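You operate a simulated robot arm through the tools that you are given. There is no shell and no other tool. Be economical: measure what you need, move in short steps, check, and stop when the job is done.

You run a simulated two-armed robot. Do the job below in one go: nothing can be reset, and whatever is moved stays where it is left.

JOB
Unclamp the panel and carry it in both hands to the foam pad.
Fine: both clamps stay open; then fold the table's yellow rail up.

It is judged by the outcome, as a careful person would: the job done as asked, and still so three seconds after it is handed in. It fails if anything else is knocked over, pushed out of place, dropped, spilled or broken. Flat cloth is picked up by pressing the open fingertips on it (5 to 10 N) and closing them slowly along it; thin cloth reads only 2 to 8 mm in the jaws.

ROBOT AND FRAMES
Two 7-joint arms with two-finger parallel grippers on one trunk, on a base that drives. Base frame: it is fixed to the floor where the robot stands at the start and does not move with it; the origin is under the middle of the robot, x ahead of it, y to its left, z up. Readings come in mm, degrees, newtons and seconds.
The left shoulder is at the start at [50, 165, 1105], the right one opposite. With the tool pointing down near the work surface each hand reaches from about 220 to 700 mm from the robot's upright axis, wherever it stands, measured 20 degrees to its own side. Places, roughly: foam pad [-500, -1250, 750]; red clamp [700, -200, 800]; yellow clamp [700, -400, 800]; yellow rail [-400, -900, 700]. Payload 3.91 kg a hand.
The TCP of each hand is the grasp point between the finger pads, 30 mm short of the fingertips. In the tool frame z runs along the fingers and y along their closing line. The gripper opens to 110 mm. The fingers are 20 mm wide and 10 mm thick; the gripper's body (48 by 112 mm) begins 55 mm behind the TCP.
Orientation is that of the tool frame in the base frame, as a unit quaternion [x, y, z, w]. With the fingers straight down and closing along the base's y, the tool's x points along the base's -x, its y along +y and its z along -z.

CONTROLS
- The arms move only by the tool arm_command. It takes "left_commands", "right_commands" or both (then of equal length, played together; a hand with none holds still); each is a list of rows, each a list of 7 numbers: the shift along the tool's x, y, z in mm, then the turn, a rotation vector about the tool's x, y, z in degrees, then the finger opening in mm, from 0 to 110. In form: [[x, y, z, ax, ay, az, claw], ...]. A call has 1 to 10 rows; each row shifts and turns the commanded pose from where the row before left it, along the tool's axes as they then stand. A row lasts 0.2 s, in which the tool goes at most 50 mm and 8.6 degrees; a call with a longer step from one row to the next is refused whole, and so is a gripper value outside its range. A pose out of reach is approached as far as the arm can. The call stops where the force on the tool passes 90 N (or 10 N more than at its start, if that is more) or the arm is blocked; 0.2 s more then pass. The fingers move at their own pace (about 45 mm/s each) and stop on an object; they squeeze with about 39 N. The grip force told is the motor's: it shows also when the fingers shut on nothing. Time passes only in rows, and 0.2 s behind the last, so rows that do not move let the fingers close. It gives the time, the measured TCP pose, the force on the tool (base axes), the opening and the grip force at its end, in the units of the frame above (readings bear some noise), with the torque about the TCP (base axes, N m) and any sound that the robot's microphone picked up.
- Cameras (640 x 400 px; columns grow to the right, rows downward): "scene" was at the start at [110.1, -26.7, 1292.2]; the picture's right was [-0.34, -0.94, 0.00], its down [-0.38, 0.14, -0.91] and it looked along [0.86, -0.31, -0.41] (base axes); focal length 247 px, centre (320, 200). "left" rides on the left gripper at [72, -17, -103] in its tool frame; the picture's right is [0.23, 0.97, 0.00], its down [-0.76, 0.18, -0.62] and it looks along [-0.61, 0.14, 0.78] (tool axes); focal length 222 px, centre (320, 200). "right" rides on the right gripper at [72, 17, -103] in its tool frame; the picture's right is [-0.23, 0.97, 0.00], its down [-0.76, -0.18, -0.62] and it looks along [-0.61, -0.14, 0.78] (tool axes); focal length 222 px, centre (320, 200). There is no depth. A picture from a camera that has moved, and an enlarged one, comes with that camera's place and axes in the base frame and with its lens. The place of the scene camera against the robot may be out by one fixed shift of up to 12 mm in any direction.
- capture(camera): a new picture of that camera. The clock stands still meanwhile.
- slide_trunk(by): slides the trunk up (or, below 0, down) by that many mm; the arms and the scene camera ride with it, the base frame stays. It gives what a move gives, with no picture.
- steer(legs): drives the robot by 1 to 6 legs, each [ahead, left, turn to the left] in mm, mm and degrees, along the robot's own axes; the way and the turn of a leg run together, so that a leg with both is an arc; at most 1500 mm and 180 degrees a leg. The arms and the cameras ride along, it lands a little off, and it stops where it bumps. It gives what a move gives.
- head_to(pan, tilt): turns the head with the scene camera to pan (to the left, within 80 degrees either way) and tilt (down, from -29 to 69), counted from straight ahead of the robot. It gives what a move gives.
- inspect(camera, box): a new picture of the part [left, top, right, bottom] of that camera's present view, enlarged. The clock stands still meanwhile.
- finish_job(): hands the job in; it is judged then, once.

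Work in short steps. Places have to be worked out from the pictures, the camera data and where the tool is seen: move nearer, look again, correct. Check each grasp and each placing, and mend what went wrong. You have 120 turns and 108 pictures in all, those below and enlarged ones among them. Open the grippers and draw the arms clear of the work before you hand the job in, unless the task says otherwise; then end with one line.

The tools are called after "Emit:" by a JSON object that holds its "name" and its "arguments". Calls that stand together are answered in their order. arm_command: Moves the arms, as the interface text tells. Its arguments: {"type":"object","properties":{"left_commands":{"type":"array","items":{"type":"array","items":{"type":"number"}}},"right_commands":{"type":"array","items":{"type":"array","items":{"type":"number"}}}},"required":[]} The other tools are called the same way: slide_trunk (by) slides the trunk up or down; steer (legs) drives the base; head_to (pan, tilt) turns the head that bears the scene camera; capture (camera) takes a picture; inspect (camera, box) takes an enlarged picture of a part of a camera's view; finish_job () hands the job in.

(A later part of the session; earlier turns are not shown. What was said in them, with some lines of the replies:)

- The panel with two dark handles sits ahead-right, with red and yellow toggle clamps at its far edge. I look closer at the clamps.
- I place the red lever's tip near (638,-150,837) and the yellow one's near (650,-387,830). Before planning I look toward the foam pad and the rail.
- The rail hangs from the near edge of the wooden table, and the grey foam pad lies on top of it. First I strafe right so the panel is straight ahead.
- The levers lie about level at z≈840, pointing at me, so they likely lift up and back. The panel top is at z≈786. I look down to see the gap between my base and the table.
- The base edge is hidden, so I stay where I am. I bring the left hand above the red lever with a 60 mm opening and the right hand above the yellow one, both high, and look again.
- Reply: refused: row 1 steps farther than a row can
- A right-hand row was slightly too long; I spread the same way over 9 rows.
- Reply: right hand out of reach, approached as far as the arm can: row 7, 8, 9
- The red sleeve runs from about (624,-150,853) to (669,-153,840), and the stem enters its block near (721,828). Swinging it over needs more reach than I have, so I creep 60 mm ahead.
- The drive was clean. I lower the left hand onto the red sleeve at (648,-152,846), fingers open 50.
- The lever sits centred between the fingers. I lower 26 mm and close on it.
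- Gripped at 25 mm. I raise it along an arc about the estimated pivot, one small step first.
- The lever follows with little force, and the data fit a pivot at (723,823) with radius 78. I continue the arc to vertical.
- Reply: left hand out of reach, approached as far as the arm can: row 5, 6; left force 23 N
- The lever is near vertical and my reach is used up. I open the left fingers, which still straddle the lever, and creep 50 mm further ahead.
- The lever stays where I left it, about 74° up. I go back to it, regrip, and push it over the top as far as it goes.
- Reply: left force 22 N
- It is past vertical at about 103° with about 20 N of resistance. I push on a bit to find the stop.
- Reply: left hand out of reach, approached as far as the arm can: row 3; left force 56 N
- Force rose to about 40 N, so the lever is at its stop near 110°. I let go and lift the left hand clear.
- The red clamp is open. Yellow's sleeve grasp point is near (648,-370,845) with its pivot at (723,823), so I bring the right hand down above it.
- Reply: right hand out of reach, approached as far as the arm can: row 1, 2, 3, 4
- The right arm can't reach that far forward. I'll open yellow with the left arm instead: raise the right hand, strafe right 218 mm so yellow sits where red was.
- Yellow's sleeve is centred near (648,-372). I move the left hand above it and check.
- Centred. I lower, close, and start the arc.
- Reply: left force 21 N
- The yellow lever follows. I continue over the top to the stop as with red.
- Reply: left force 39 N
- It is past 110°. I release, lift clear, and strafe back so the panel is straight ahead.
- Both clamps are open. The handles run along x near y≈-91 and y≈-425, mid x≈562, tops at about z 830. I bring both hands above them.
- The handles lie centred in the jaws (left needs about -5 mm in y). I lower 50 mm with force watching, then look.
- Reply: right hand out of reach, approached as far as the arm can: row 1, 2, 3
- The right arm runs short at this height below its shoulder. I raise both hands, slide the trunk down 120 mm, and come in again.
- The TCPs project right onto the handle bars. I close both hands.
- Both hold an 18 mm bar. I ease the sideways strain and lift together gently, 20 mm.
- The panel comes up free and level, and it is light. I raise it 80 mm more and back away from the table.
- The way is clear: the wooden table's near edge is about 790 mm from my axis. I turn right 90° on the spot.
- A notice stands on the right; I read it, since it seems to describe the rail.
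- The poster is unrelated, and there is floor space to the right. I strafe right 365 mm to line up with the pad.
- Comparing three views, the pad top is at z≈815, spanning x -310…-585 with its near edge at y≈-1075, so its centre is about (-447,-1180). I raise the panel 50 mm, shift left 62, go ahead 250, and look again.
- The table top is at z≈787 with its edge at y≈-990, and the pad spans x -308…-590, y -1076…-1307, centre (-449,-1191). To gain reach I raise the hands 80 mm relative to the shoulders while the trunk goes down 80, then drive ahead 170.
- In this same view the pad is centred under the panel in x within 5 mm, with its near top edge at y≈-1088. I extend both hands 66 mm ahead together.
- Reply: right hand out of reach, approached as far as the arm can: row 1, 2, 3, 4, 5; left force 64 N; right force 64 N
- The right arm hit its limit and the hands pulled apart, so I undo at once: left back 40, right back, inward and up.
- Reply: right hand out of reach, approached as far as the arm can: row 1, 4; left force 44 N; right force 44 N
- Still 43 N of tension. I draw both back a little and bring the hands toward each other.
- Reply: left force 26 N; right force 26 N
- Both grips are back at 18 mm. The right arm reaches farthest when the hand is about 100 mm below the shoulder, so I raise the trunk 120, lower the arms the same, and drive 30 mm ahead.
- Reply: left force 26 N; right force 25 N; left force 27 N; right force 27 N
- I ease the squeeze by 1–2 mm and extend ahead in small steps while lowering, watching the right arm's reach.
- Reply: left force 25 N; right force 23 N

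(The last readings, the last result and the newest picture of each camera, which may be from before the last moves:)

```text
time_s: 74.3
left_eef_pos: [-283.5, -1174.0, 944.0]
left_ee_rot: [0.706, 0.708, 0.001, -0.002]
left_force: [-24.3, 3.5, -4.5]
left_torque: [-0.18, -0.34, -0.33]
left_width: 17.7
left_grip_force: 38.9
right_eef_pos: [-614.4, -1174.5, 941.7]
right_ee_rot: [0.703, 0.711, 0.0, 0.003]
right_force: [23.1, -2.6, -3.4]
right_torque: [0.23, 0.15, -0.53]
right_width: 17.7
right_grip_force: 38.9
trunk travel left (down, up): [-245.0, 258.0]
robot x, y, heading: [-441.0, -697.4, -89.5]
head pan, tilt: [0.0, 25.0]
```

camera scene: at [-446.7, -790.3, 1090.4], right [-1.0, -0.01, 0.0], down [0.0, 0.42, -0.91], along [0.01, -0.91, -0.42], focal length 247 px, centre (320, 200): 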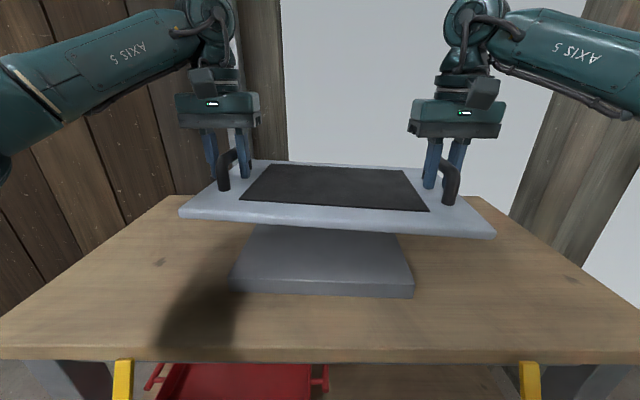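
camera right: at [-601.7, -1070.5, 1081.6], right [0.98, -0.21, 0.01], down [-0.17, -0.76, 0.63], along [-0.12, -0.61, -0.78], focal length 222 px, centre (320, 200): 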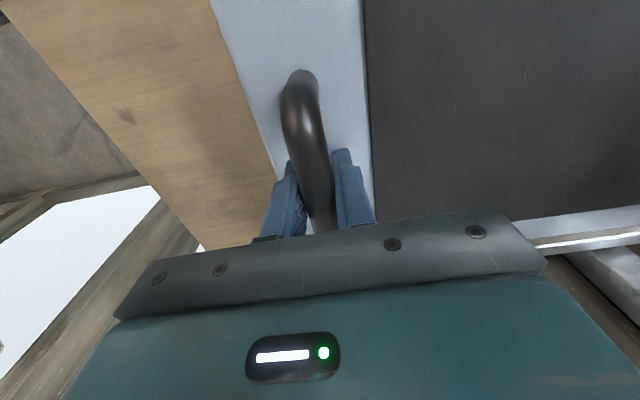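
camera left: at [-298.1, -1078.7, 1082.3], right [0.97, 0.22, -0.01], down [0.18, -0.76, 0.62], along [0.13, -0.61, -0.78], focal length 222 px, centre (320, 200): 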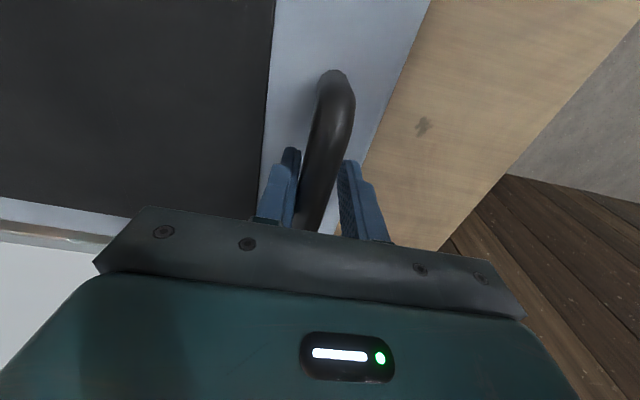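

Reach is fine. A further 16 mm ahead and 24 mm down, then I look.

Emit:
{"name": "arm_command", "arguments": {"left_commands": [[-5, -0.5, 8, 0, 0, 0, 5], [-5, -0.5, 8, 0, 0, 0, 5], [-6, 0, 8, 0, 0, 0, 5]], "right_commands": [[-5, 0.5, 7, 0, 0, 0, 5], [-5, 0.5, 7, 0, 0, 0, 5], [-6, 0, 8, 0, 0, 0, 5]]}}

Emit:
{"name": "head_to", "arguments": {"pan": 0, "tilt": 35}}

Emit:
{"name": "inspect", "arguments": {"camera": "scene", "box": [120, 100, 520, 350]}}

```text
time_s: 75.1
left_eef_pos: [-283.3, -1191.2, 919.5]
left_ee_rot: [0.704, 0.71, 0.0, -0.001]
left_force: [-21.0, 1.2, -2.9]
left_torque: [-0.05, 0.02, -0.34]
left_width: 17.7
left_grip_force: 39.3
right_eef_pos: [-613.5, -1190.2, 920.4]
right_ee_rot: [0.705, 0.709, 0.001, 0.001]
right_force: [20.3, -1.2, -4.5]
right_torque: [0.0, 0.44, -0.33]
right_width: 17.9
right_grip_force: 38.1
trunk travel left (down, up): [-245.0, 258.0]
robot x, y, heading: [-438.6, -703.0, -89.5]
head pan, tilt: [0.0, 25.0]
```

```text
time_s: 75.8
left_eef_pos: [-283.6, -1190.8, 920.4]
left_ee_rot: [0.704, 0.71, 0.0, 0.0]
left_force: [-19.6, 2.3, -3.8]
left_torque: [-0.13, -0.17, -0.34]
left_width: 17.6
left_grip_force: 39.1
right_eef_pos: [-613.0, -1190.5, 921.1]
right_ee_rot: [0.704, 0.71, 0.001, 0.0]
right_force: [20.2, -2.5, -4.9]
right_torque: [0.17, 0.22, -0.31]
right_width: 17.8
right_grip_force: 38.6
trunk travel left (down, up): [-245.0, 258.0]
robot x, y, heading: [-443.4, -703.1, -89.3]
head pan, tilt: [0.0, 35.0]
```

```text
1.60 times, centred on (320, 225) of scene
camera zoom: at [-446.3, -816.0, 1194.7], right [-1.0, -0.01, 0.0], down [0.0, 0.57, -0.82], along [0.01, -0.82, -0.57], focal length 396 px, centre (320, 160)
```

zoom: 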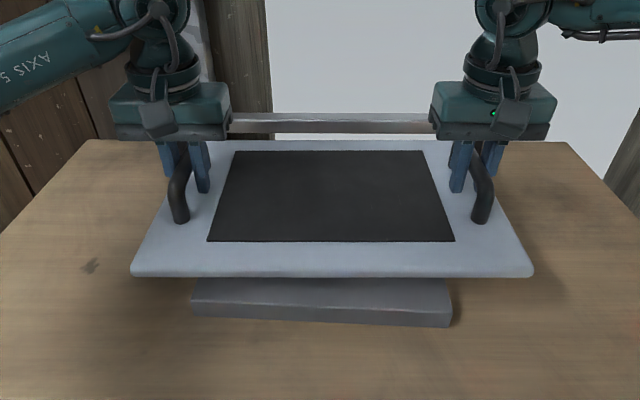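

The panel matches the pad in y and lies about 8 mm too far toward -x. I shift it +7 mm and lower to 893.

Emit:
{"name": "arm_command", "arguments": {"left_commands": [[0, 2, 6, 0, 0, 0, 5], [0, 3, 7, 0, 0, 0, 5], [0, 1, 7, 0, 0, 0, 5], [0, 0, 7, 0, 0, 0, 5]], "right_commands": [[0, 3, 6, 0, 0, 0, 5], [0, 3, 7, 0, 0, 0, 5], [0, 2, 7, 0, 0, 0, 5], [0, 0, 7, 0, 0, 0, 5]]}}

Emit:
{"name": "inspect", "arguments": {"camera": "scene", "box": [120, 100, 520, 350]}}

```text
time_s: 76.8
left_eef_pos: [-277.1, -1190.8, 891.5]
left_ee_rot: [0.703, 0.711, 0.002, 0.0]
left_force: [-6.5, 2.3, -2.2]
left_torque: [0.27, -0.01, -0.55]
left_width: 17.8
left_grip_force: 38.5
right_eef_pos: [-606.7, -1191.2, 893.6]
right_ee_rot: [0.705, 0.709, 0.0, 0.001]
right_force: [6.0, -2.8, -4.2]
right_torque: [-0.28, 0.21, -0.31]
right_width: 17.6
right_grip_force: 39.6
trunk travel left (down, up): [-245.0, 258.0]
robot x, y, heading: [-438.2, -703.1, -89.3]
head pan, tilt: [0.0, 35.0]
```

```text
1.60 times, centred on (320, 225) of scene
camera zoom: at [-446.3, -816.1, 1194.7], right [-1.0, -0.01, 0.0], down [0.0, 0.57, -0.82], along [0.01, -0.82, -0.57], focal length 396 px, centre (320, 160)
```

zoom: 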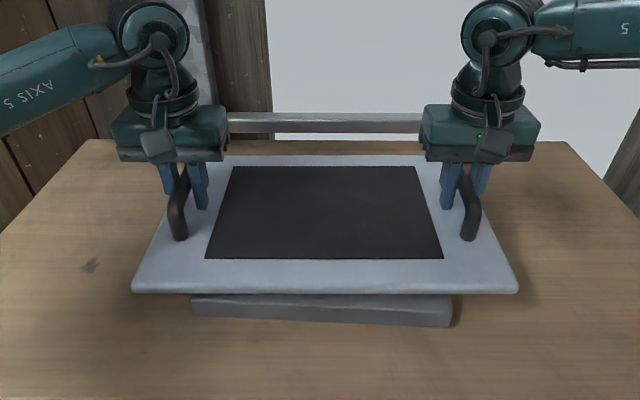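

Well aligned. I lower slowly until the pad takes the weight.

Emit:
{"name": "arm_command", "arguments": {"left_commands": [[0, 0, 3, 0, 0, 0, 5], [0, 0, 3, 0, 0, 0, 5], [0, 0, 3, 0, 0, 0, 5], [0, 0, 3, 0, 0, 0, 5]], "right_commands": [[0, 0, 3, 0, 0, 0, 5], [0, 0, 3, 0, 0, 0, 5], [0, 0, 3, 0, 0, 0, 5], [0, 0, 4, 0, 0, 0, 5]]}}

```text
time_s: 77.8
left_eef_pos: [-275.9, -1189.9, 880.5]
left_ee_rot: [0.703, 0.711, 0.001, 0.0]
left_force: [1.9, 2.0, -4.8]
left_torque: [0.0, -0.2, -0.31]
left_width: 17.6
left_grip_force: 38.7
right_eef_pos: [-605.5, -1190.5, 882.4]
right_ee_rot: [0.704, 0.71, -0.001, 0.0]
right_force: [-2.5, -1.1, -1.9]
right_torque: [0.0, -0.32, -0.18]
right_width: 17.9
right_grip_force: 39.1
trunk travel left (down, up): [-245.0, 258.0]
robot x, y, heading: [-444.7, -705.4, -89.5]
head pan, tilt: [0.0, 35.0]
```

Emit:
{"name": "arm_command", "arguments": {"left_commands": [[0, 0, 2, 0, 0, 0, 5], [0, 0, 2, 0, 0, 0, 5], [0, 0, 2, 0, 0, 0, 5], [0, 0, 2, 0, 0, 0, 5]], "right_commands": [[0, 0, 2.5, 0, 0, 0, 5], [0, 0, 2.5, 0, 0, 0, 5], [0, 0, 2, 0, 0, 0, 5], [0, 0, 2, 0, 0, 0, 5]]}}

Emit:
{"name": "inspect", "arguments": {"camera": "scene", "box": [120, 100, 520, 350]}}

```text
time_s: 78.8
left_eef_pos: [-276.1, -1189.6, 879.0]
left_ee_rot: [0.704, 0.71, -0.002, 0.003]
left_force: [10.3, -1.8, 20.7]
left_torque: [0.99, 0.04, -0.47]
left_width: 17.6
left_grip_force: 39.3
right_eef_pos: [-606.4, -1191.3, 878.2]
right_ee_rot: [0.705, 0.709, -0.003, 0.004]
right_force: [-13.0, -7.0, 25.3]
right_torque: [0.94, -0.1, -0.17]
right_width: 17.5
right_grip_force: 39.2
trunk travel left (down, up): [-245.0, 258.0]
robot x, y, heading: [-443.4, -704.2, -89.2]
head pan, tilt: [0.0, 35.0]
```

```text
1.60 times, centred on (320, 225) of scene
camera zoom: at [-446.3, -813.3, 1195.8], right [-1.0, -0.01, 0.0], down [0.0, 0.57, -0.82], along [0.01, -0.82, -0.57], focal length 396 px, centre (320, 160)
```

zoom: 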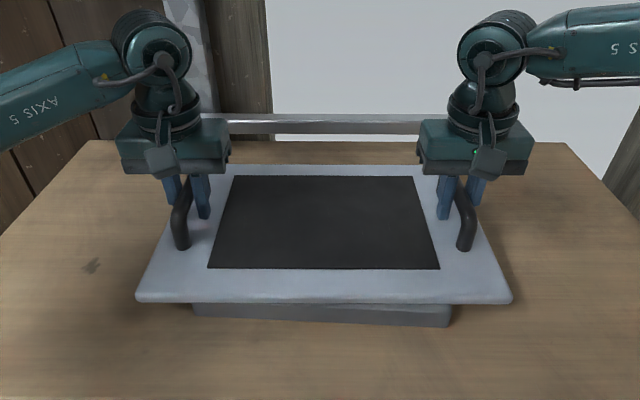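

Seated on the pad with about 46 N of press. I ease up 3 mm and open both hands.

Emit:
{"name": "arm_command", "arguments": {"left_commands": [[0, 0, -3, 0, 0, 0, 5], [0, 0, -1, 0, 0, 0, 25], [0, 0, 0, 0, 0, 0, 60], [0, 0, 0, 0, 0, 0, 60], [0, 0, 0, 0, 0, 0, 60]], "right_commands": [[0, 0, -3, 0, 0, 0, 5], [0, 0, -1, 0, 0, 0, 25], [0, 0, 0, 0, 0, 0, 60], [0, 0, 0, 0, 0, 0, 60], [0, 0, 0, 0, 0, 0, 60]]}}

Emit:
{"name": "capture", "arguments": {"camera": "left"}}

Emit:
{"name": "capture", "arguments": {"camera": "right"}}

```text
time_s: 80.0
left_eef_pos: [-277.0, -1190.2, 876.8]
left_ee_rot: [0.704, 0.71, 0.001, 0.0]
left_force: [0.0, 0.8, -0.1]
left_torque: [0.0, -0.01, 0.0]
left_width: 60.0
left_grip_force: 0.1
right_eef_pos: [-607.2, -1190.1, 875.7]
right_ee_rot: [0.705, 0.71, 0.0, 0.002]
right_force: [0.2, -0.6, -0.1]
right_torque: [0.02, 0.04, 0.0]
right_width: 59.7
right_grip_force: 0.1
trunk travel left (down, up): [-245.0, 258.0]
robot x, y, heading: [-444.9, -704.4, -89.7]
head pan, tilt: [0.0, 35.0]
```

```text
43 pictures are left
camera left: at [-295.0, -1119.2, 981.0], right [0.97, 0.24, 0.0], down [0.18, -0.76, 0.62], along [0.15, -0.6, -0.78], focal length 222 px, centre (320, 200)
```

left: 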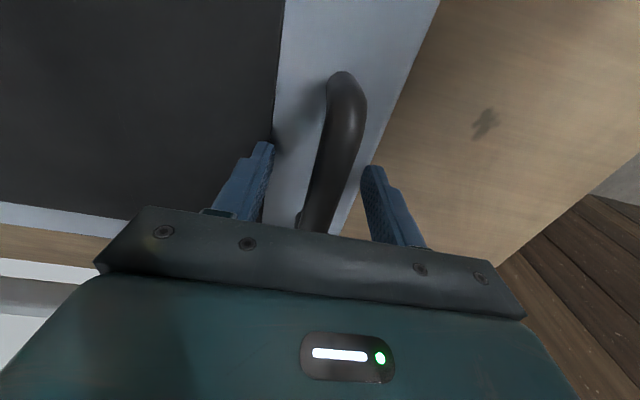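

```text
42 pictures are left
camera right: at [-590.0, -1117.2, 980.6], right [0.98, -0.22, 0.0], down [-0.17, -0.76, 0.62], along [-0.14, -0.61, -0.78], focal length 222 px, centre (320, 200)
```

right: 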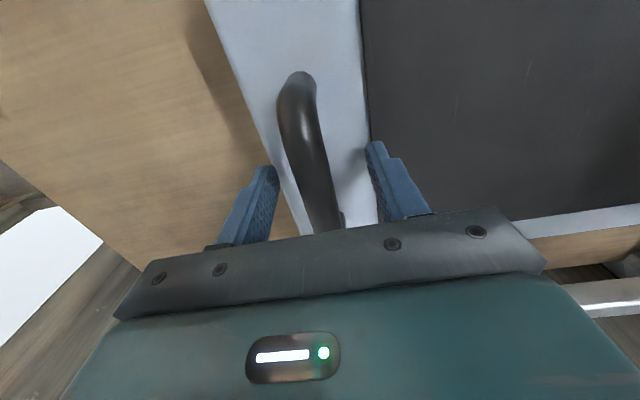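

Fingers are clear of both bars. I lift straight up, then back away to see the panel and rail.

Emit:
{"name": "arm_command", "arguments": {"left_commands": [[0, 0, -20, 0, 0, 0, 60], [0, 0, -40, 0, 0, 0, 60], [0, 0, -40, 0, 0, 0, 60], [0, 0, -40, 0, 0, 0, 60]], "right_commands": [[0, 0, -20, 0, 0, 0, 60], [0, 0, -40, 0, 0, 0, 60], [0, 0, -40, 0, 0, 0, 60], [0, 0, -40, 0, 0, 0, 60]]}}

Emit:
{"name": "steer", "arguments": {"legs": [[-250, 0, 0]]}}

Emit:
{"name": "capture", "arguments": {"camera": "scene"}}

```text
time_s: 81.0
left_eef_pos: [-276.9, -1188.7, 1018.4]
left_ee_rot: [0.704, 0.71, 0.0, 0.001]
left_force: [-0.1, 1.0, 0.9]
left_torque: [-0.01, -0.01, -0.02]
left_width: 60.1
left_grip_force: 0.0
right_eef_pos: [-607.2, -1189.2, 1017.5]
right_ee_rot: [0.705, 0.709, 0.0, 0.001]
right_force: [-0.3, -0.1, -0.2]
right_torque: [0.01, 0.02, 0.0]
right_width: 59.9
right_grip_force: 0.1
trunk travel left (down, up): [-245.0, 258.0]
robot x, y, heading: [-443.6, -699.7, -89.3]
head pan, tilt: [0.0, 35.0]
```

```text
time_s: 82.9
left_eef_pos: [-278.5, -941.4, 1016.0]
left_ee_rot: [0.704, 0.71, 0.0, 0.0]
left_force: [-0.6, 0.5, 0.2]
left_torque: [0.0, -0.01, 0.02]
left_width: 59.8
left_grip_force: 0.2
right_eef_pos: [-608.2, -942.2, 1017.5]
right_ee_rot: [0.705, 0.709, 0.0, 0.0]
right_force: [-0.8, 0.1, -0.5]
right_torque: [0.0, -0.01, -0.01]
right_width: 60.0
right_grip_force: 0.1
trunk travel left (down, up): [-245.0, 258.0]
robot x, y, heading: [-442.7, -455.9, -89.6]
head pan, tilt: [0.0, 35.0]
```

```text
41 pictures are left
camera scene: at [-448.4, -567.2, 1194.8], right [-1.0, -0.01, 0.0], down [0.0, 0.57, -0.82], along [0.01, -0.82, -0.57], focal length 247 px, centre (320, 200)
```

scene: 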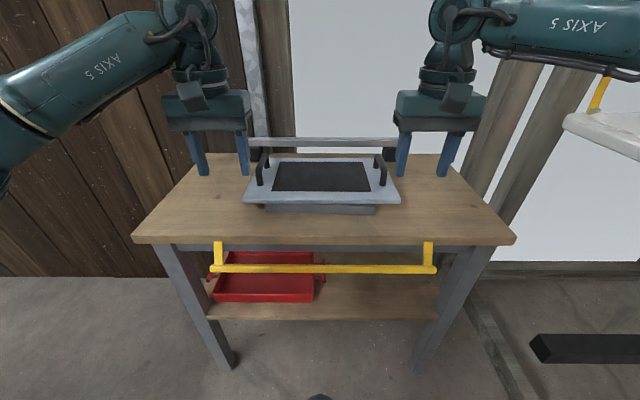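

The panel rests on the pad. Now a closer look at the panel and the rail.

Emit:
{"name": "inspect", "arguments": {"camera": "scene", "box": [190, 220, 450, 320]}}

Emit:
{"name": "inspect", "arguments": {"camera": "scene", "box": [200, 130, 440, 280]}}

Emit:
{"name": "capture", "arguments": {"camera": "left"}}

Emit:
{"name": "capture", "arguments": {"camera": "right"}}

```text
2.46 times, centred on (320, 270) of scene
camera zoom: at [-448.4, -567.2, 1194.8], right [-1.0, -0.01, 0.0], down [0.0, 0.57, -0.82], along [0.01, -0.82, -0.57], focal length 609 px, centre (320, 28)
```

zoom: 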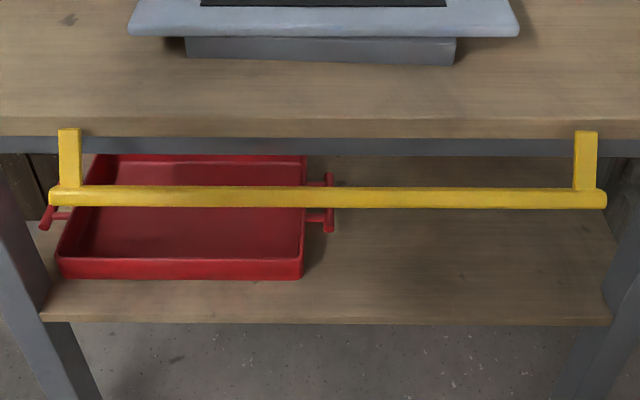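

```text
2.67 times, centred on (320, 205) of scene
camera zoom: at [-448.4, -567.2, 1194.8], right [-1.0, -0.01, 0.0], down [0.0, 0.57, -0.82], along [0.01, -0.82, -0.57], focal length 660 px, centre (320, 187)
```

zoom: 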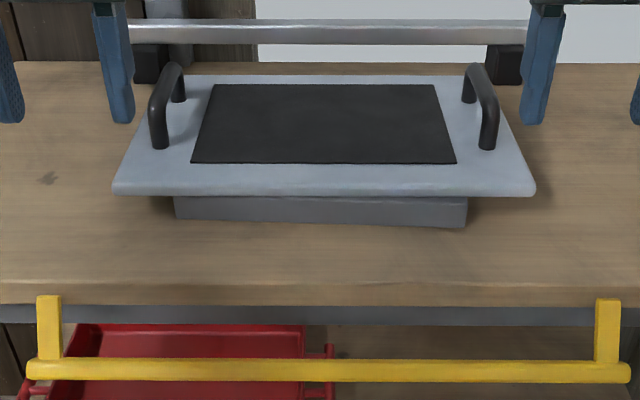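

```text
38 pictures are left
camera left: at [-296.6, -870.5, 1121.5], right [0.97, 0.24, 0.0], down [0.18, -0.76, 0.62], along [0.15, -0.61, -0.78], focal length 222 px, centre (320, 200)
```

left: 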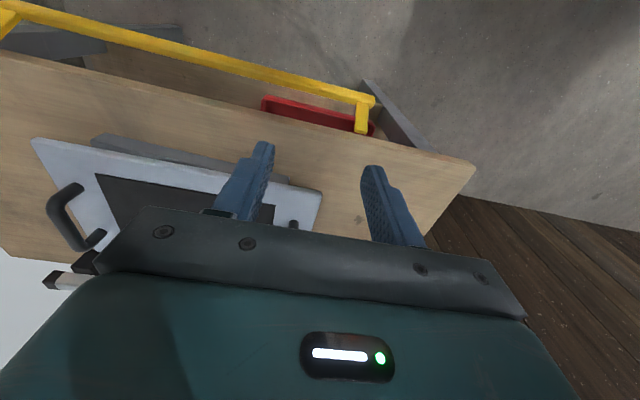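

```text
37 pictures are left
camera right: at [-592.6, -868.8, 1120.5], right [0.98, -0.22, 0.0], down [-0.17, -0.76, 0.62], along [-0.14, -0.61, -0.78], focal length 222 px, centre (320, 200)
```

right: 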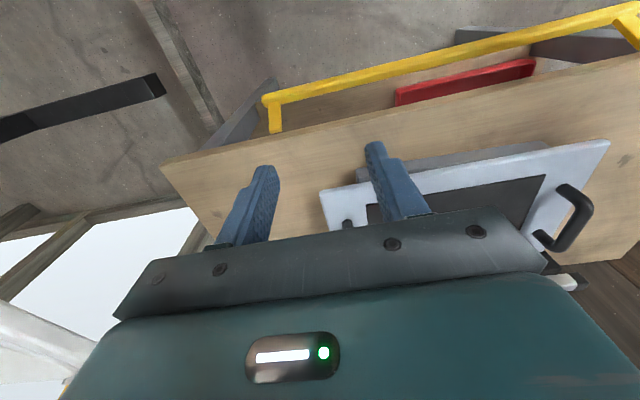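

The rail bar sits at y≈-947, z≈737, x -188…-711, hinged near the table edge (y≈-987, z≈780). I'll straddle it with the left hand from above with the jaws closing along y, so I first turn the left tool 90° about its axis.

Emit:
{"name": "arm_command", "arguments": {"left_commands": [[0, 0, 0, 0, 0, 8.5, 50], [0, 0, 0, 0, 0, 8.5, 50], [0, 0, 0, 0, 0, 8.5, 50], [0, 0, 0, 0, 0, 8.5, 50], [0, 0, 0, 0, 0, 8.5, 50], [0, 0, 0, 0, 0, 8.5, 50], [0, 0, 0, 0, 0, 8.5, 50], [0, 0, 0, 0, 0, 8.5, 50], [0, 0, 0, 0, 0, 8.5, 50], [0, 0, 0, 0, 0, 8.5, 50]]}}

```text
time_s: 85.1
left_eef_pos: [-356.3, -793.8, 996.4]
left_ee_rot: [0.999, 0.048, 0.0, -0.001]
left_force: [0.1, -0.2, -0.1]
left_torque: [-0.01, -0.01, -0.03]
left_width: 50.1
left_grip_force: 0.0
left hand out of reach, approached as far as the arm can: row 6, 7, 8, 9, 10
right_eef_pos: [-609.3, -942.5, 1017.5]
right_ee_rot: [0.705, 0.709, 0.0, 0.001]
right_force: [-0.3, 0.1, 1.6]
right_torque: [-0.02, 0.0, 0.0]
right_width: 59.9
right_grip_force: 0.0
trunk travel left (down, up): [-245.0, 258.0]
robot x, y, heading: [-444.0, -452.5, -89.6]
head pan, tilt: [0.0, 35.0]
```

With this turn the reach is shorter, but I can drive closer instead. I finish the turn and lower here, short of the rail, to test reach.

Emit:
{"name": "arm_command", "arguments": {"left_commands": [[0, 0, 30, 0, 0, 2.7, 50], [0, 0, 40, 0, 0, 2.7, 50], [0, 0, 40, 0, 0, 0, 50], [0, 0, 40, 0, 0, 0, 50]]}}

```text
time_s: 86.1
left_eef_pos: [-357.5, -773.7, 942.1]
left_ee_rot: [1.0, 0.008, 0.001, 0.0]
left_force: [-0.4, 0.4, 0.3]
left_torque: [-0.01, 0.01, 0.0]
left_width: 50.2
left_grip_force: 0.1
left hand out of reach, approached as far as the arm can: row 1, 2, 3, 4
right_eef_pos: [-608.6, -942.5, 1015.7]
right_ee_rot: [0.704, 0.71, 0.0, 0.002]
right_force: [-0.7, 1.1, 0.9]
right_torque: [0.0, 0.01, -0.02]
right_width: 59.8
right_grip_force: 0.0
trunk travel left (down, up): [-245.0, 258.0]
robot x, y, heading: [-443.8, -458.0, -89.4]
head pan, tilt: [0.0, 35.0]
```

This direction cramps the wrist. I turn the left tool back the other way.

Emit:
{"name": "arm_command", "arguments": {"left_commands": [[0, 0, -8, 0, 0, -8.5, 50], [0, 0, -8, 0, 0, -8.5, 50], [0, 0, -8, 0, 0, -8.5, 50], [0, 0, -8, 0, 0, -8.5, 50], [0, 0, -8, 0, 0, -8.5, 50], [0, 0, -8, 0, 0, -8.5, 50], [0, 0, -8, 0, 0, -8.5, 50], [0, 0, -8, 0, 0, -8.5, 50], [0, 0, -8, 0, 0, -8.5, 50], [0, 0, -8, 0, 0, -8.5, 50]]}}

Emit:
{"name": "arm_command", "arguments": {"left_commands": [[0, 0, 0, 0, 0, -8.5, 50], [0, 0, 0, 0, 0, -8.5, 50], [0, 0, 0, 0, 0, -8.5, 50], [0, 0, 0, 0, 0, -8.5, 50], [0, 0, 0, 0, 0, -8.5, 50], [0, 0, 0, 0, 0, -8.5, 50], [0, 0, 0, 0, 0, -8.5, 50], [0, 0, 0, 0, 0, -8.5, 50], [0, 0, 0, 0, 0, -8.5, 50], [0, 0, 0, 0, 0, -8.5, 50]]}}

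```text
time_s: 88.3
left_eef_pos: [-357.7, -773.8, 1023.7]
left_ee_rot: [0.736, 0.677, 0.001, 0.0]
left_force: [-0.1, -0.3, -0.1]
left_torque: [0.04, 0.07, -0.03]
left_width: 50.4
left_grip_force: 0.1
right_eef_pos: [-609.0, -942.6, 1016.5]
right_ee_rot: [0.705, 0.709, 0.001, 0.002]
right_force: [-0.2, 0.2, -0.5]
right_torque: [-0.02, -0.01, 0.01]
right_width: 59.8
right_grip_force: 0.2
trunk travel left (down, up): [-245.0, 258.0]
robot x, y, heading: [-442.8, -452.3, -89.4]
head pan, tilt: [0.0, 35.0]
```

```text
time_s: 90.5
left_eef_pos: [-357.8, -774.9, 1021.9]
left_ee_rot: [0.086, 0.996, 0.001, 0.0]
left_force: [0.5, -0.1, 0.5]
left_torque: [0.0, 0.0, 0.03]
left_width: 50.2
left_grip_force: 0.1
right_eef_pos: [-608.4, -943.1, 1016.2]
right_ee_rot: [0.704, 0.71, 0.0, 0.001]
right_force: [-0.5, 0.0, -0.7]
right_torque: [-0.01, 0.01, 0.03]
right_width: 60.0
right_grip_force: 0.1
trunk travel left (down, up): [-245.0, 258.0]
robot x, y, heading: [-444.2, -454.8, -89.5]
head pan, tilt: [0.0, 35.0]
```

This way the wrist is free. I finish the turn and move ahead and down partway.

Emit:
{"name": "arm_command", "arguments": {"left_commands": [[0, 0, 0, 0, 0, -5, 50], [0, 0, 0, 0, 0, -4.9, 50], [0, -30, 10, 0, 0, 0, 50], [0, -35, 10, 0, 0, 0, 50], [0, -35, 20, 0, 0, 0, 50], [0, -35, 30, 0, 0, 0, 50], [0, -35, 30, 0, 0, 0, 50]]}}

Emit:
{"name": "capture", "arguments": {"camera": "left"}}

```text
time_s: 92.1
left_eef_pos: [-357.7, -943.4, 921.1]
left_ee_rot: [0.001, 1.0, 0.001, 0.0]
left_force: [-0.8, -0.1, 0.1]
left_torque: [-0.04, 0.0, -0.01]
left_width: 50.0
left_grip_force: 0.0
right_eef_pos: [-609.3, -943.6, 1016.1]
right_ee_rot: [0.705, 0.709, 0.0, 0.001]
right_force: [-0.2, -0.1, 0.5]
right_torque: [0.03, 0.0, 0.01]
right_width: 60.0
right_grip_force: 0.1
trunk travel left (down, up): [-245.0, 258.0]
robot x, y, heading: [-446.5, -452.9, -89.5]
head pan, tilt: [0.0, 35.0]
```

```text
36 pictures are left
camera left: at [-429.8, -962.3, 1025.3], right [-0.23, 0.97, 0.0], down [0.76, 0.18, 0.62], along [0.61, 0.14, -0.78], focal length 222 px, centre (320, 200)
```

left: 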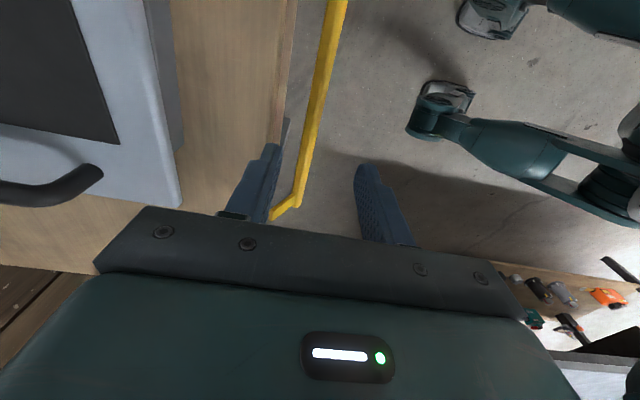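

Reach is good, and the bar is confirmed at y≈-949 with the table edge at -986. I set the opening to 36, align y, lower to z≈800, and check.

Emit:
{"name": "arm_command", "arguments": {"left_commands": [[0, -5.5, 30, 0, 0, 0, 36], [0, 0, 40, 0, 0, 0, 36], [0, 0, 40, 0, 0, 0, 36]]}}

Emit:
{"name": "capture", "arguments": {"camera": "left"}}

Emit:
{"name": "capture", "arguments": {"camera": "right"}}

```text
time_s: 92.9
left_eef_pos: [-355.8, -949.5, 810.9]
left_ee_rot: [0.001, 1.0, 0.0, 0.001]
left_force: [0.0, 0.0, -0.1]
left_torque: [0.02, -0.01, -0.03]
left_width: 36.0
left_grip_force: 0.1
right_eef_pos: [-608.3, -942.5, 1016.9]
right_ee_rot: [0.704, 0.71, 0.0, 0.002]
right_force: [-0.2, 0.3, -0.1]
right_torque: [0.01, 0.03, 0.0]
right_width: 60.0
right_grip_force: 0.1
trunk travel left (down, up): [-245.0, 258.0]
robot x, y, heading: [-440.7, -455.1, -89.7]
head pan, tilt: [0.0, 35.0]
```

```text
35 pictures are left
camera left: at [-428.9, -967.5, 914.9], right [-0.23, 0.97, 0.0], down [0.76, 0.18, 0.62], along [0.61, 0.14, -0.78], focal length 222 px, centre (320, 200)
```

left: 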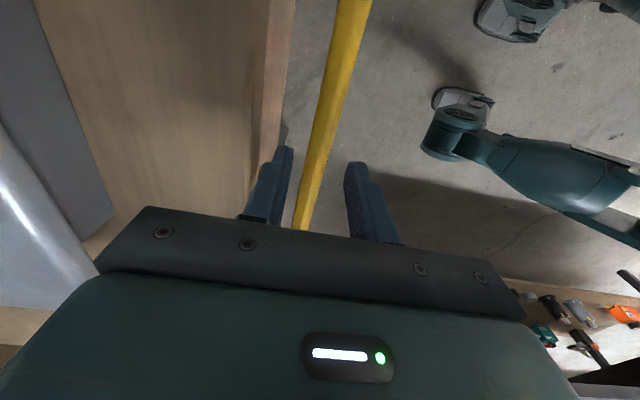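

```text
34 pictures are left
camera right: at [-592.6, -869.2, 1120.3], right [0.98, -0.22, 0.0], down [-0.17, -0.76, 0.62], along [-0.14, -0.61, -0.78], focal length 222 px, centre (320, 200)
```

right: 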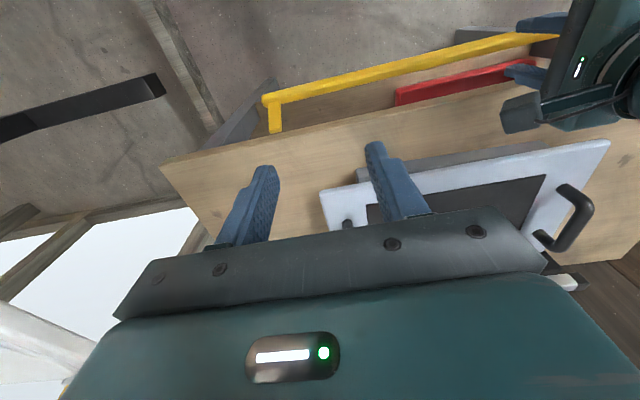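

The bar lies between the fingers. I lower to z≈748 and close gently on it.

Emit:
{"name": "arm_command", "arguments": {"left_commands": [[0, 1, 20, 0, 0, 0, 36], [0, 0.5, 20, 0, 0, 0, 36], [0, 0, 22, 0, 0, 0, 36], [0, 0, 0, 0, 0, 0, 36]]}}

Emit:
{"name": "capture", "arguments": {"camera": "left"}}

Emit:
{"name": "inspect", "arguments": {"camera": "scene", "box": [190, 160, 450, 320]}}

```text
time_s: 93.9
left_eef_pos: [-357.2, -948.9, 749.9]
left_ee_rot: [0.0, 1.0, 0.001, -0.001]
left_force: [0.0, 0.2, 0.6]
left_torque: [0.01, -0.01, 0.04]
left_width: 36.1
left_grip_force: 0.0
right_eef_pos: [-609.3, -943.5, 1016.3]
right_ee_rot: [0.705, 0.71, 0.0, 0.002]
right_force: [0.5, -0.5, -0.4]
right_torque: [-0.01, 0.0, 0.01]
right_width: 60.4
right_grip_force: 0.2
trunk travel left (down, up): [-245.0, 258.0]
robot x, y, heading: [-442.3, -456.0, -89.6]
head pan, tilt: [0.0, 35.0]
```

```text
33 pictures are left
camera left: at [-429.5, -966.6, 853.9], right [-0.23, 0.97, 0.0], down [0.76, 0.18, 0.62], along [0.61, 0.14, -0.78], focal length 222 px, centre (320, 200)
```

left: 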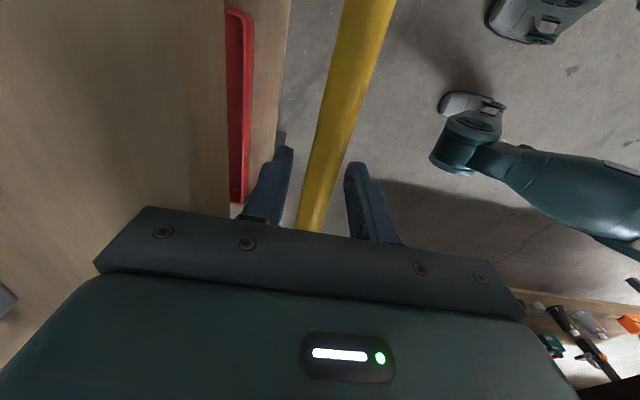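

```text
2.46 times, centred on (320, 240) of scene
camera zoom: at [-448.4, -567.6, 1194.8], right [-1.0, -0.01, 0.0], down [0.0, 0.57, -0.82], along [0.01, -0.82, -0.57], focal length 609 px, centre (320, 102)
```

zoom: 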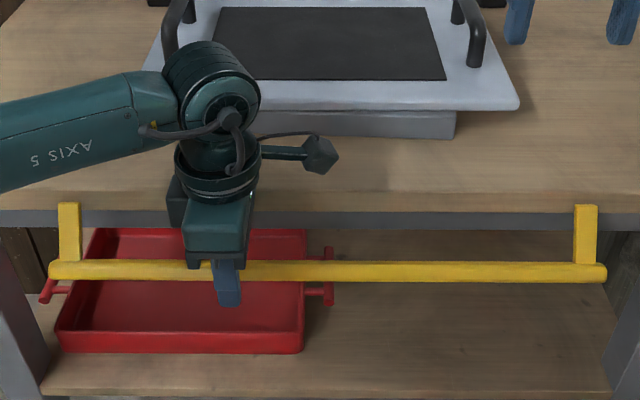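

Well placed. I close on the bar and raise it slightly to feel the hinge.

Emit:
{"name": "arm_command", "arguments": {"left_commands": [[0, 0, 0, 0, 0, 0, 5], [0, 0, 0, 0, 0, 0, 5], [0, 0, 0, 0, 0, 0, 5], [0, 0, 0, 0, 0, 0, 5]]}}

```text
time_s: 94.9
left_eef_pos: [-356.1, -947.7, 750.1]
left_ee_rot: [0.0, 1.0, 0.001, 0.0]
left_force: [0.6, 5.6, -1.7]
left_torque: [0.37, -0.02, 0.46]
left_width: 23.7
left_grip_force: 45.0
right_eef_pos: [-609.3, -943.3, 1017.0]
right_ee_rot: [0.705, 0.709, 0.0, 0.001]
right_force: [-0.5, -0.5, 0.1]
right_torque: [-0.02, 0.02, -0.04]
right_width: 59.9
right_grip_force: 0.1
trunk travel left (down, up): [-245.0, 258.0]
robot x, y, heading: [-440.4, -455.8, -89.2]
head pan, tilt: [0.0, 35.0]
```

Gripped at 24 mm. I move out and up in small steps along the estimated arc.

Emit:
{"name": "arm_command", "arguments": {"left_commands": [[0, 4, -5, 0, 0, 0, 5], [0, 4, -6, 0, 0, 0, 5], [0, 3, -6, 0, 0, 0, 5]]}}

Emit:
{"name": "inspect", "arguments": {"camera": "scene", "box": [190, 160, 450, 320]}}

```text
time_s: 95.7
left_eef_pos: [-358.1, -936.1, 766.8]
left_ee_rot: [0.0, 1.0, 0.003, 0.001]
left_force: [0.8, 6.2, -14.0]
left_torque: [0.37, -0.23, 0.83]
left_width: 24.5
left_grip_force: 45.1
right_eef_pos: [-609.3, -942.7, 1016.3]
right_ee_rot: [0.704, 0.71, 0.0, 0.001]
right_force: [-0.8, 1.0, 0.4]
right_torque: [0.02, -0.02, 0.01]
right_width: 59.7
right_grip_force: 0.1
trunk travel left (down, up): [-245.0, 258.0]
robot x, y, heading: [-444.1, -455.7, -89.5]
head pan, tilt: [0.0, 35.0]
```

```text
2.46 times, centred on (320, 240) of scene
camera zoom: at [-448.2, -568.0, 1194.6], right [-1.0, -0.01, 0.0], down [0.0, 0.57, -0.82], along [0.01, -0.82, -0.57], focal length 609 px, centre (320, 102)
```

zoom: 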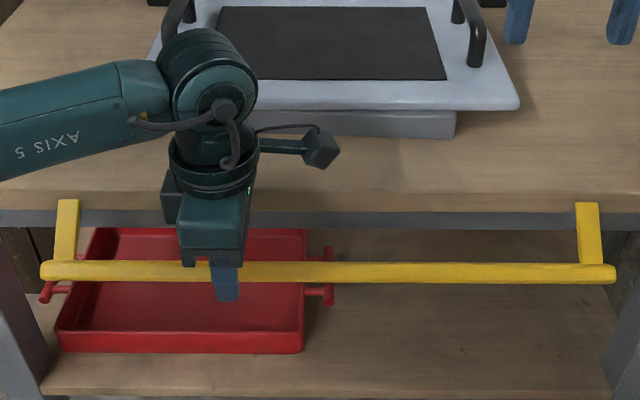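

The whole rail swings as expected; the hinge fits (y -989, z 779) with a 59 mm radius. I follow that arc.

Emit:
{"name": "arm_command", "arguments": {"left_commands": [[0, 4.6, -14.6, 0, 0, 0, 5], [0, 0.7, -15.3, 0, 0, 0, 5], [0, -3.3, -14.9, 0, 0, 0, 5], [0, -7.1, -13.6, 0, 0, 0, 5]]}}

Emit:
{"name": "inspect", "arguments": {"camera": "scene", "box": [190, 160, 450, 320]}}

```text
time_s: 96.7
left_eef_pos: [-357.1, -929.2, 827.9]
left_ee_rot: [0.006, 1.0, 0.014, 0.003]
left_force: [16.8, 72.2, 5.4]
left_torque: [2.39, -0.06, 0.43]
left_width: 19.2
left_grip_force: 45.0
right_eef_pos: [-607.9, -937.8, 1021.5]
right_ee_rot: [0.704, 0.71, -0.003, 0.003]
right_force: [-1.2, 1.0, 0.3]
right_torque: [-0.04, 0.01, -0.01]
right_width: 59.8
right_grip_force: 0.0
trunk travel left (down, up): [-245.0, 258.0]
robot x, y, heading: [-445.5, -453.4, -89.4]
head pan, tilt: [0.0, 35.0]
```

```text
2.46 times, centred on (320, 240) of scene
camera zoom: at [-447.1, -560.7, 1195.7], right [-1.0, -0.01, 0.0], down [-0.01, 0.57, -0.82], along [0.01, -0.82, -0.57], focal length 609 px, centre (320, 102)
```

zoom: 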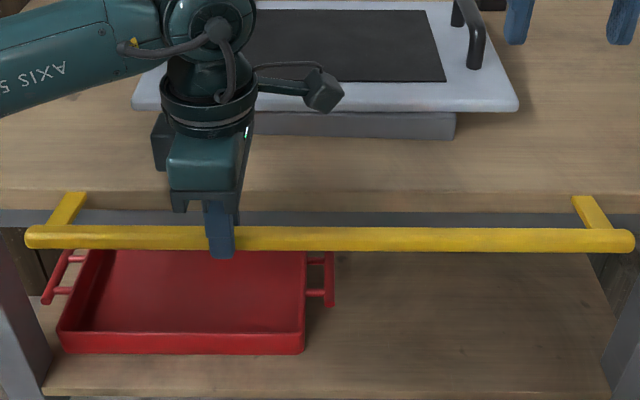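

The true hinge is about (y -991, z 788) with radius 67, so my arc was too tight and the bar slid toward the fingertips. I relieve the side load, open a little, drop 15 mm, and regrip.

Emit:
{"name": "arm_command", "arguments": {"left_commands": [[0, 8, 0, 0, 0, 0, 5], [0, 8, 0, 0, 0, 0, 5], [0, 0, 0, 0, 0, 0, 36], [0, 1, 15, 0, 0, 0, 36], [0, 0, 0, 0, 0, 0, 5], [0, 0, 0, 0, 0, 0, 5]]}}

Emit:
{"name": "inspect", "arguments": {"camera": "scene", "box": [190, 160, 450, 320]}}

```text
time_s: 98.1
left_eef_pos: [-357.9, -927.3, 809.1]
left_ee_rot: [0.0, 1.0, -0.001, 0.0]
left_force: [-3.1, -12.8, -8.2]
left_torque: [0.28, 0.37, -0.33]
left_width: 19.3
left_grip_force: 37.1
right_eef_pos: [-608.1, -944.0, 1016.5]
right_ee_rot: [0.705, 0.709, 0.001, 0.0]
right_force: [0.4, -0.2, -0.1]
right_torque: [0.0, -0.02, 0.03]
right_width: 60.0
right_grip_force: 0.0
trunk travel left (down, up): [-245.0, 258.0]
robot x, y, heading: [-445.1, -454.3, -89.2]
head pan, tilt: [0.0, 35.0]
```

```text
2.46 times, centred on (320, 240) of scene
camera zoom: at [-448.6, -569.3, 1194.4], right [-1.0, -0.01, 0.0], down [0.0, 0.57, -0.82], along [0.01, -0.82, -0.57], focal length 609 px, centre (320, 102)
```

zoom: 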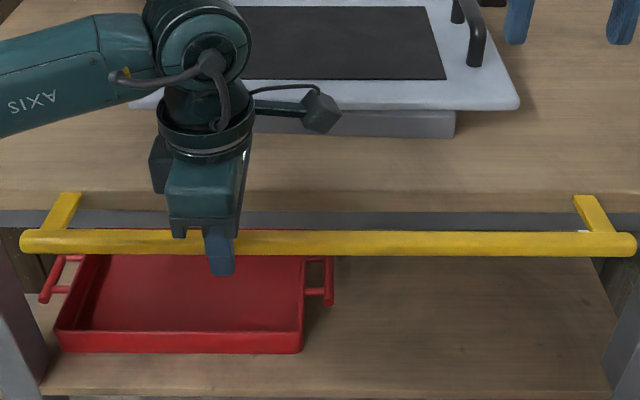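

Regripped, the rail is at about 10°. I continue along the corrected arc.

Emit:
{"name": "arm_command", "arguments": {"left_commands": [[0, -3, -11, 0, 0, 0, 5], [0, -5, -10.6, 0, 0, 0, 5], [0, -6.7, -9.6, 0, 0, 0, 5]]}}

Emit:
{"name": "inspect", "arguments": {"camera": "scene", "box": [190, 160, 450, 320]}}

```text
time_s: 98.9
left_eef_pos: [-357.9, -940.9, 841.1]
left_ee_rot: [0.001, 1.0, 0.002, 0.001]
left_force: [-6.2, -5.7, -17.7]
left_torque: [0.39, -0.19, 0.68]
left_width: 24.4
left_grip_force: 40.6
right_eef_pos: [-609.9, -944.6, 1015.6]
right_ee_rot: [0.705, 0.71, 0.001, 0.0]
right_force: [-0.6, 0.6, -0.2]
right_torque: [-0.01, -0.03, -0.03]
right_width: 60.2
right_grip_force: 0.1
trunk travel left (down, up): [-245.0, 258.0]
robot x, y, heading: [-442.6, -454.3, -89.7]
head pan, tilt: [0.0, 35.0]
```

```text
2.46 times, centred on (320, 240) of scene
camera zoom: at [-448.6, -569.1, 1194.5], right [-1.0, -0.01, 0.0], down [0.0, 0.58, -0.82], along [0.01, -0.82, -0.58], focal length 609 px, centre (320, 102)
```

zoom: 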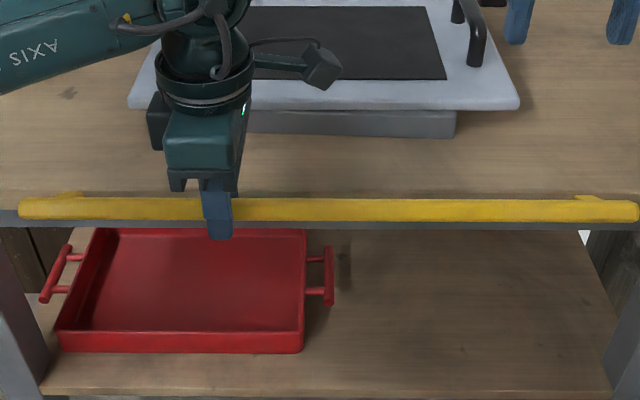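

Low forces, rail at about 40°. Onward toward upright.

Emit:
{"name": "arm_command", "arguments": {"left_commands": [[0, -8.2, -8.2, 0, 0, 0, 5], [0, -9.6, -6.7, 0, 0, 0, 5], [0, -10.6, -5, 0, 0, 0, 5], [0, -11.3, -3, 0, 0, 0, 5]]}}

Emit:
{"name": "inspect", "arguments": {"camera": "scene", "box": [190, 130, 450, 290]}}

```text
time_s: 99.9
left_eef_pos: [-358.1, -980.9, 866.3]
left_ee_rot: [0.001, 1.0, -0.002, -0.001]
left_force: [1.5, -1.8, 3.9]
left_torque: [-0.25, -0.2, 0.07]
left_width: 20.9
left_grip_force: 45.5
right_eef_pos: [-608.8, -943.8, 1016.8]
right_ee_rot: [0.705, 0.71, -0.001, 0.001]
right_force: [0.1, -0.3, 0.0]
right_torque: [0.0, 0.01, 0.01]
right_width: 59.9
right_grip_force: 0.0
trunk travel left (down, up): [-245.0, 258.0]
robot x, y, heading: [-445.4, -453.5, -89.6]
head pan, tilt: [0.0, 35.0]
```

```text
2.46 times, centred on (320, 210) of scene
camera zoom: at [-448.4, -567.5, 1194.9], right [-1.0, -0.01, 0.0], down [0.0, 0.57, -0.82], along [0.01, -0.82, -0.57], focal length 609 px, centre (320, 175)
```

zoom: 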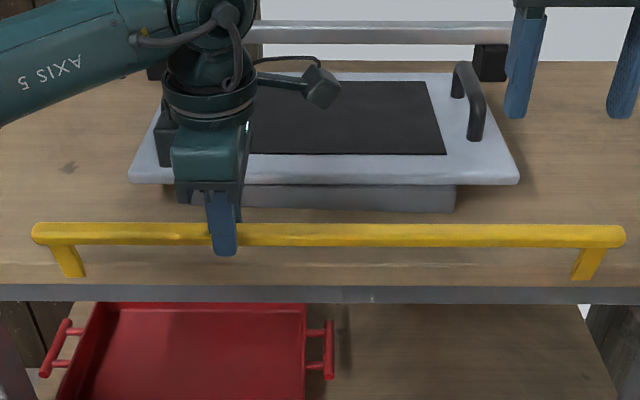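

Rail near 80°, still free. I carry it to and past vertical until it meets a stop.

Emit:
{"name": "arm_command", "arguments": {"left_commands": [[0, -6, -1, 0, 0, 0, 5], [0, -6, 0, 0, 0, 0, 5], [0, -5, 0, 0, 0, 0, 5]]}}

```text
time_s: 100.7
left_eef_pos: [-357.2, -995.1, 866.0]
left_ee_rot: [0.001, 1.0, 0.003, 0.0]
left_force: [3.9, 14.0, 0.8]
left_torque: [0.04, 0.53, 0.34]
left_width: 17.6
left_grip_force: 44.7
right_eef_pos: [-608.9, -941.8, 1017.2]
right_ee_rot: [0.704, 0.71, -0.001, 0.002]
right_force: [0.3, 0.3, 0.1]
right_torque: [0.02, 0.03, -0.05]
right_width: 60.0
right_grip_force: 0.1
trunk travel left (down, up): [-245.0, 258.0]
robot x, y, heading: [-443.8, -453.5, -89.5]
head pan, tilt: [0.0, 35.0]
```

Emit:
{"name": "arm_command", "arguments": {"left_commands": [[0, -5, 0, 0, 0, 0, 5], [0, -5, 1, 0, 0, 0, 5]]}}

Emit:
{"name": "inspect", "arguments": {"camera": "scene", "box": [190, 130, 450, 290]}}

```text
time_s: 101.3
left_eef_pos: [-357.9, -995.2, 864.9]
left_ee_rot: [0.004, 1.0, 0.012, 0.002]
left_force: [11.4, 72.2, -4.3]
left_torque: [0.68, 0.75, 0.81]
left_width: 17.7
left_grip_force: 45.5
right_eef_pos: [-607.3, -937.7, 1019.3]
right_ee_rot: [0.705, 0.709, -0.003, 0.003]
right_force: [-1.1, -0.2, 0.2]
right_torque: [0.04, 0.02, -0.01]
right_width: 60.2
right_grip_force: 0.1
trunk travel left (down, up): [-245.0, 258.0]
robot x, y, heading: [-443.2, -452.2, -89.4]
head pan, tilt: [0.0, 35.0]
```

```text
2.46 times, centred on (320, 210) of scene
camera zoom: at [-447.1, -561.0, 1195.4], right [-1.0, -0.01, 0.0], down [-0.01, 0.57, -0.82], along [0.01, -0.82, -0.57], focal length 609 px, centre (320, 175)
```

zoom: 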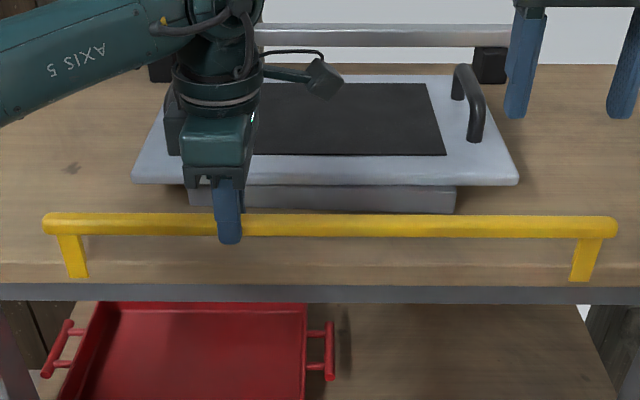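

The hard stop is at about vertical (72 N at y -995). I relax the push, open, and check that the rail stays up.

Emit:
{"name": "arm_command", "arguments": {"left_commands": [[0, 5, 0, 0, 0, 0, 5], [0, 4, 0, 0, 0, 0, 5], [0, 0, 0, 0, 0, 0, 25], [0, 0, 0, 0, 0, 0, 45], [0, 0, 0, 0, 0, 0, 50]]}}

Emit:
{"name": "inspect", "arguments": {"camera": "scene", "box": [190, 130, 450, 290]}}

```text
time_s: 102.5
left_eef_pos: [-357.7, -997.4, 866.9]
left_ee_rot: [-0.001, 1.0, -0.001, -0.001]
left_force: [-0.3, 0.9, 0.3]
left_torque: [0.05, 0.03, -0.04]
left_width: 49.8
left_grip_force: 0.1
right_eef_pos: [-608.5, -942.7, 1017.2]
right_ee_rot: [0.705, 0.71, 0.0, 0.001]
right_force: [1.0, 0.2, 0.1]
right_torque: [-0.01, -0.02, 0.01]
right_width: 60.2
right_grip_force: 0.0
trunk travel left (down, up): [-245.0, 258.0]
robot x, y, heading: [-444.5, -454.3, -89.7]
head pan, tilt: [0.0, 35.0]
```

```text
2.46 times, centred on (320, 210) of scene
camera zoom: at [-448.4, -567.7, 1194.8], right [-1.0, -0.01, 0.0], down [0.0, 0.57, -0.82], along [0.01, -0.82, -0.57], focal length 609 px, centre (320, 175)
```

zoom: 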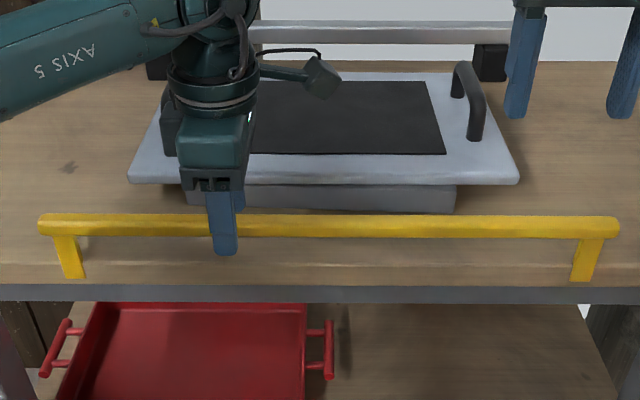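

It stays up with the jaws open. I lift the left hand straight up, then back the robot away and verify.

Emit:
{"name": "arm_command", "arguments": {"left_commands": [[0, 0, -20, 0, 0, 0, 50], [0, 0, -35, 0, 0, 0, 50], [0, 0, -40, 0, 0, 0, 50], [0, 20, -35, 0, 0, 0, 50], [0, 40, 0, 0, 0, 0, 50]]}}

Emit:
{"name": "steer", "arguments": {"legs": [[-250, 0, 0]]}}

Emit:
{"name": "inspect", "arguments": {"camera": "scene", "box": [160, 80, 480, 280]}}

Emit:
{"name": "head_to", "arguments": {"pan": 75, "tilt": 20}}

Emit:
{"name": "capture", "arguments": {"camera": "scene"}}

```text
time_s: 103.7
left_eef_pos: [-357.6, -937.4, 994.9]
left_ee_rot: [0.001, 1.0, 0.0, -0.001]
left_force: [0.0, 0.2, 0.4]
left_torque: [-0.03, 0.01, 0.02]
left_width: 50.2
left_grip_force: 0.1
right_eef_pos: [-608.6, -942.5, 1016.8]
right_ee_rot: [0.705, 0.71, 0.0, 0.002]
right_force: [0.5, 0.4, -0.3]
right_torque: [0.0, 0.02, 0.01]
right_width: 60.2
right_grip_force: 0.1
trunk travel left (down, up): [-245.0, 258.0]
robot x, y, heading: [-440.6, -458.8, -89.5]
head pan, tilt: [0.0, 35.0]
```

```text
time_s: 105.5
left_eef_pos: [-359.0, -683.9, 993.3]
left_ee_rot: [0.001, 1.0, 0.0, 0.0]
left_force: [0.9, 0.8, 0.4]
left_torque: [0.0, 0.05, -0.01]
left_width: 49.9
left_grip_force: 0.1
right_eef_pos: [-610.6, -690.0, 1015.6]
right_ee_rot: [0.705, 0.709, 0.0, 0.001]
right_force: [0.0, 1.1, 1.1]
right_torque: [-0.03, 0.01, 0.0]
right_width: 60.0
right_grip_force: 0.2
trunk travel left (down, up): [-245.0, 258.0]
robot x, y, heading: [-448.4, -203.7, -89.4]
head pan, tilt: [0.0, 35.0]
```

```text
2.00 times, centred on (320, 180) of scene
camera zoom: at [-450.4, -314.7, 1194.8], right [-1.0, -0.01, 0.0], down [-0.01, 0.57, -0.82], along [0.01, -0.82, -0.57], focal length 495 px, centre (320, 240)
```

zoom: 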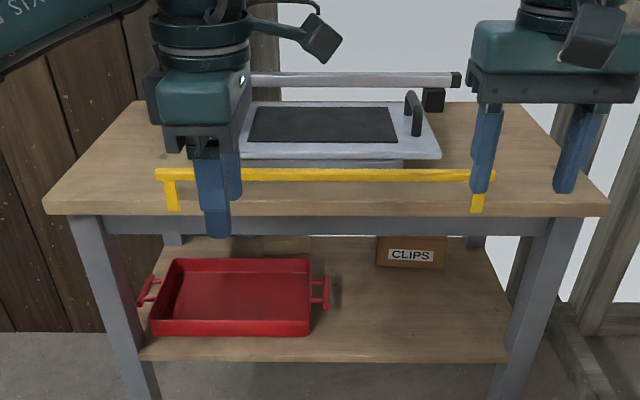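

```text
time_s: 107.0
left_eef_pos: [-357.9, -684.0, 993.7]
left_ee_rot: [0.0, 1.0, 0.002, 0.0]
left_force: [0.6, -0.9, 0.3]
left_torque: [0.01, 0.03, 0.02]
left_width: 49.9
left_grip_force: 0.0
right_eef_pos: [-610.5, -689.8, 1016.1]
right_ee_rot: [0.704, 0.71, 0.0, 0.001]
right_force: [0.2, -0.3, 0.3]
right_torque: [0.04, -0.04, 0.01]
right_width: 59.9
right_grip_force: 0.0
trunk travel left (down, up): [-245.0, 258.0]
robot x, y, heading: [-448.5, -200.1, -89.7]
head pan, tilt: [75.0, 20.0]
```

```text
23 pictures are left
camera scene: at [-361.0, -250.4, 1218.6], right [-0.25, -0.97, 0.0], down [-0.33, 0.09, -0.94], along [0.91, -0.24, -0.34], focal length 247 px, centre (320, 200)
```

scene: 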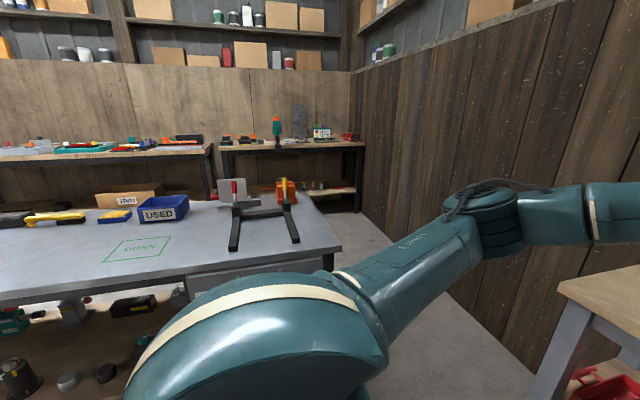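

Both clamps stand open, the panel lies on the pad, and the rail is up. Both hands are open and clear of the work, so I hand the job in.

Emit:
{"name": "finish_job", "arguments": {}}

```text
The job is handed in.
```

The panel is unclamped and resting on the foam pad, both clamps are still open, and the yellow rail is folded up against its stop.
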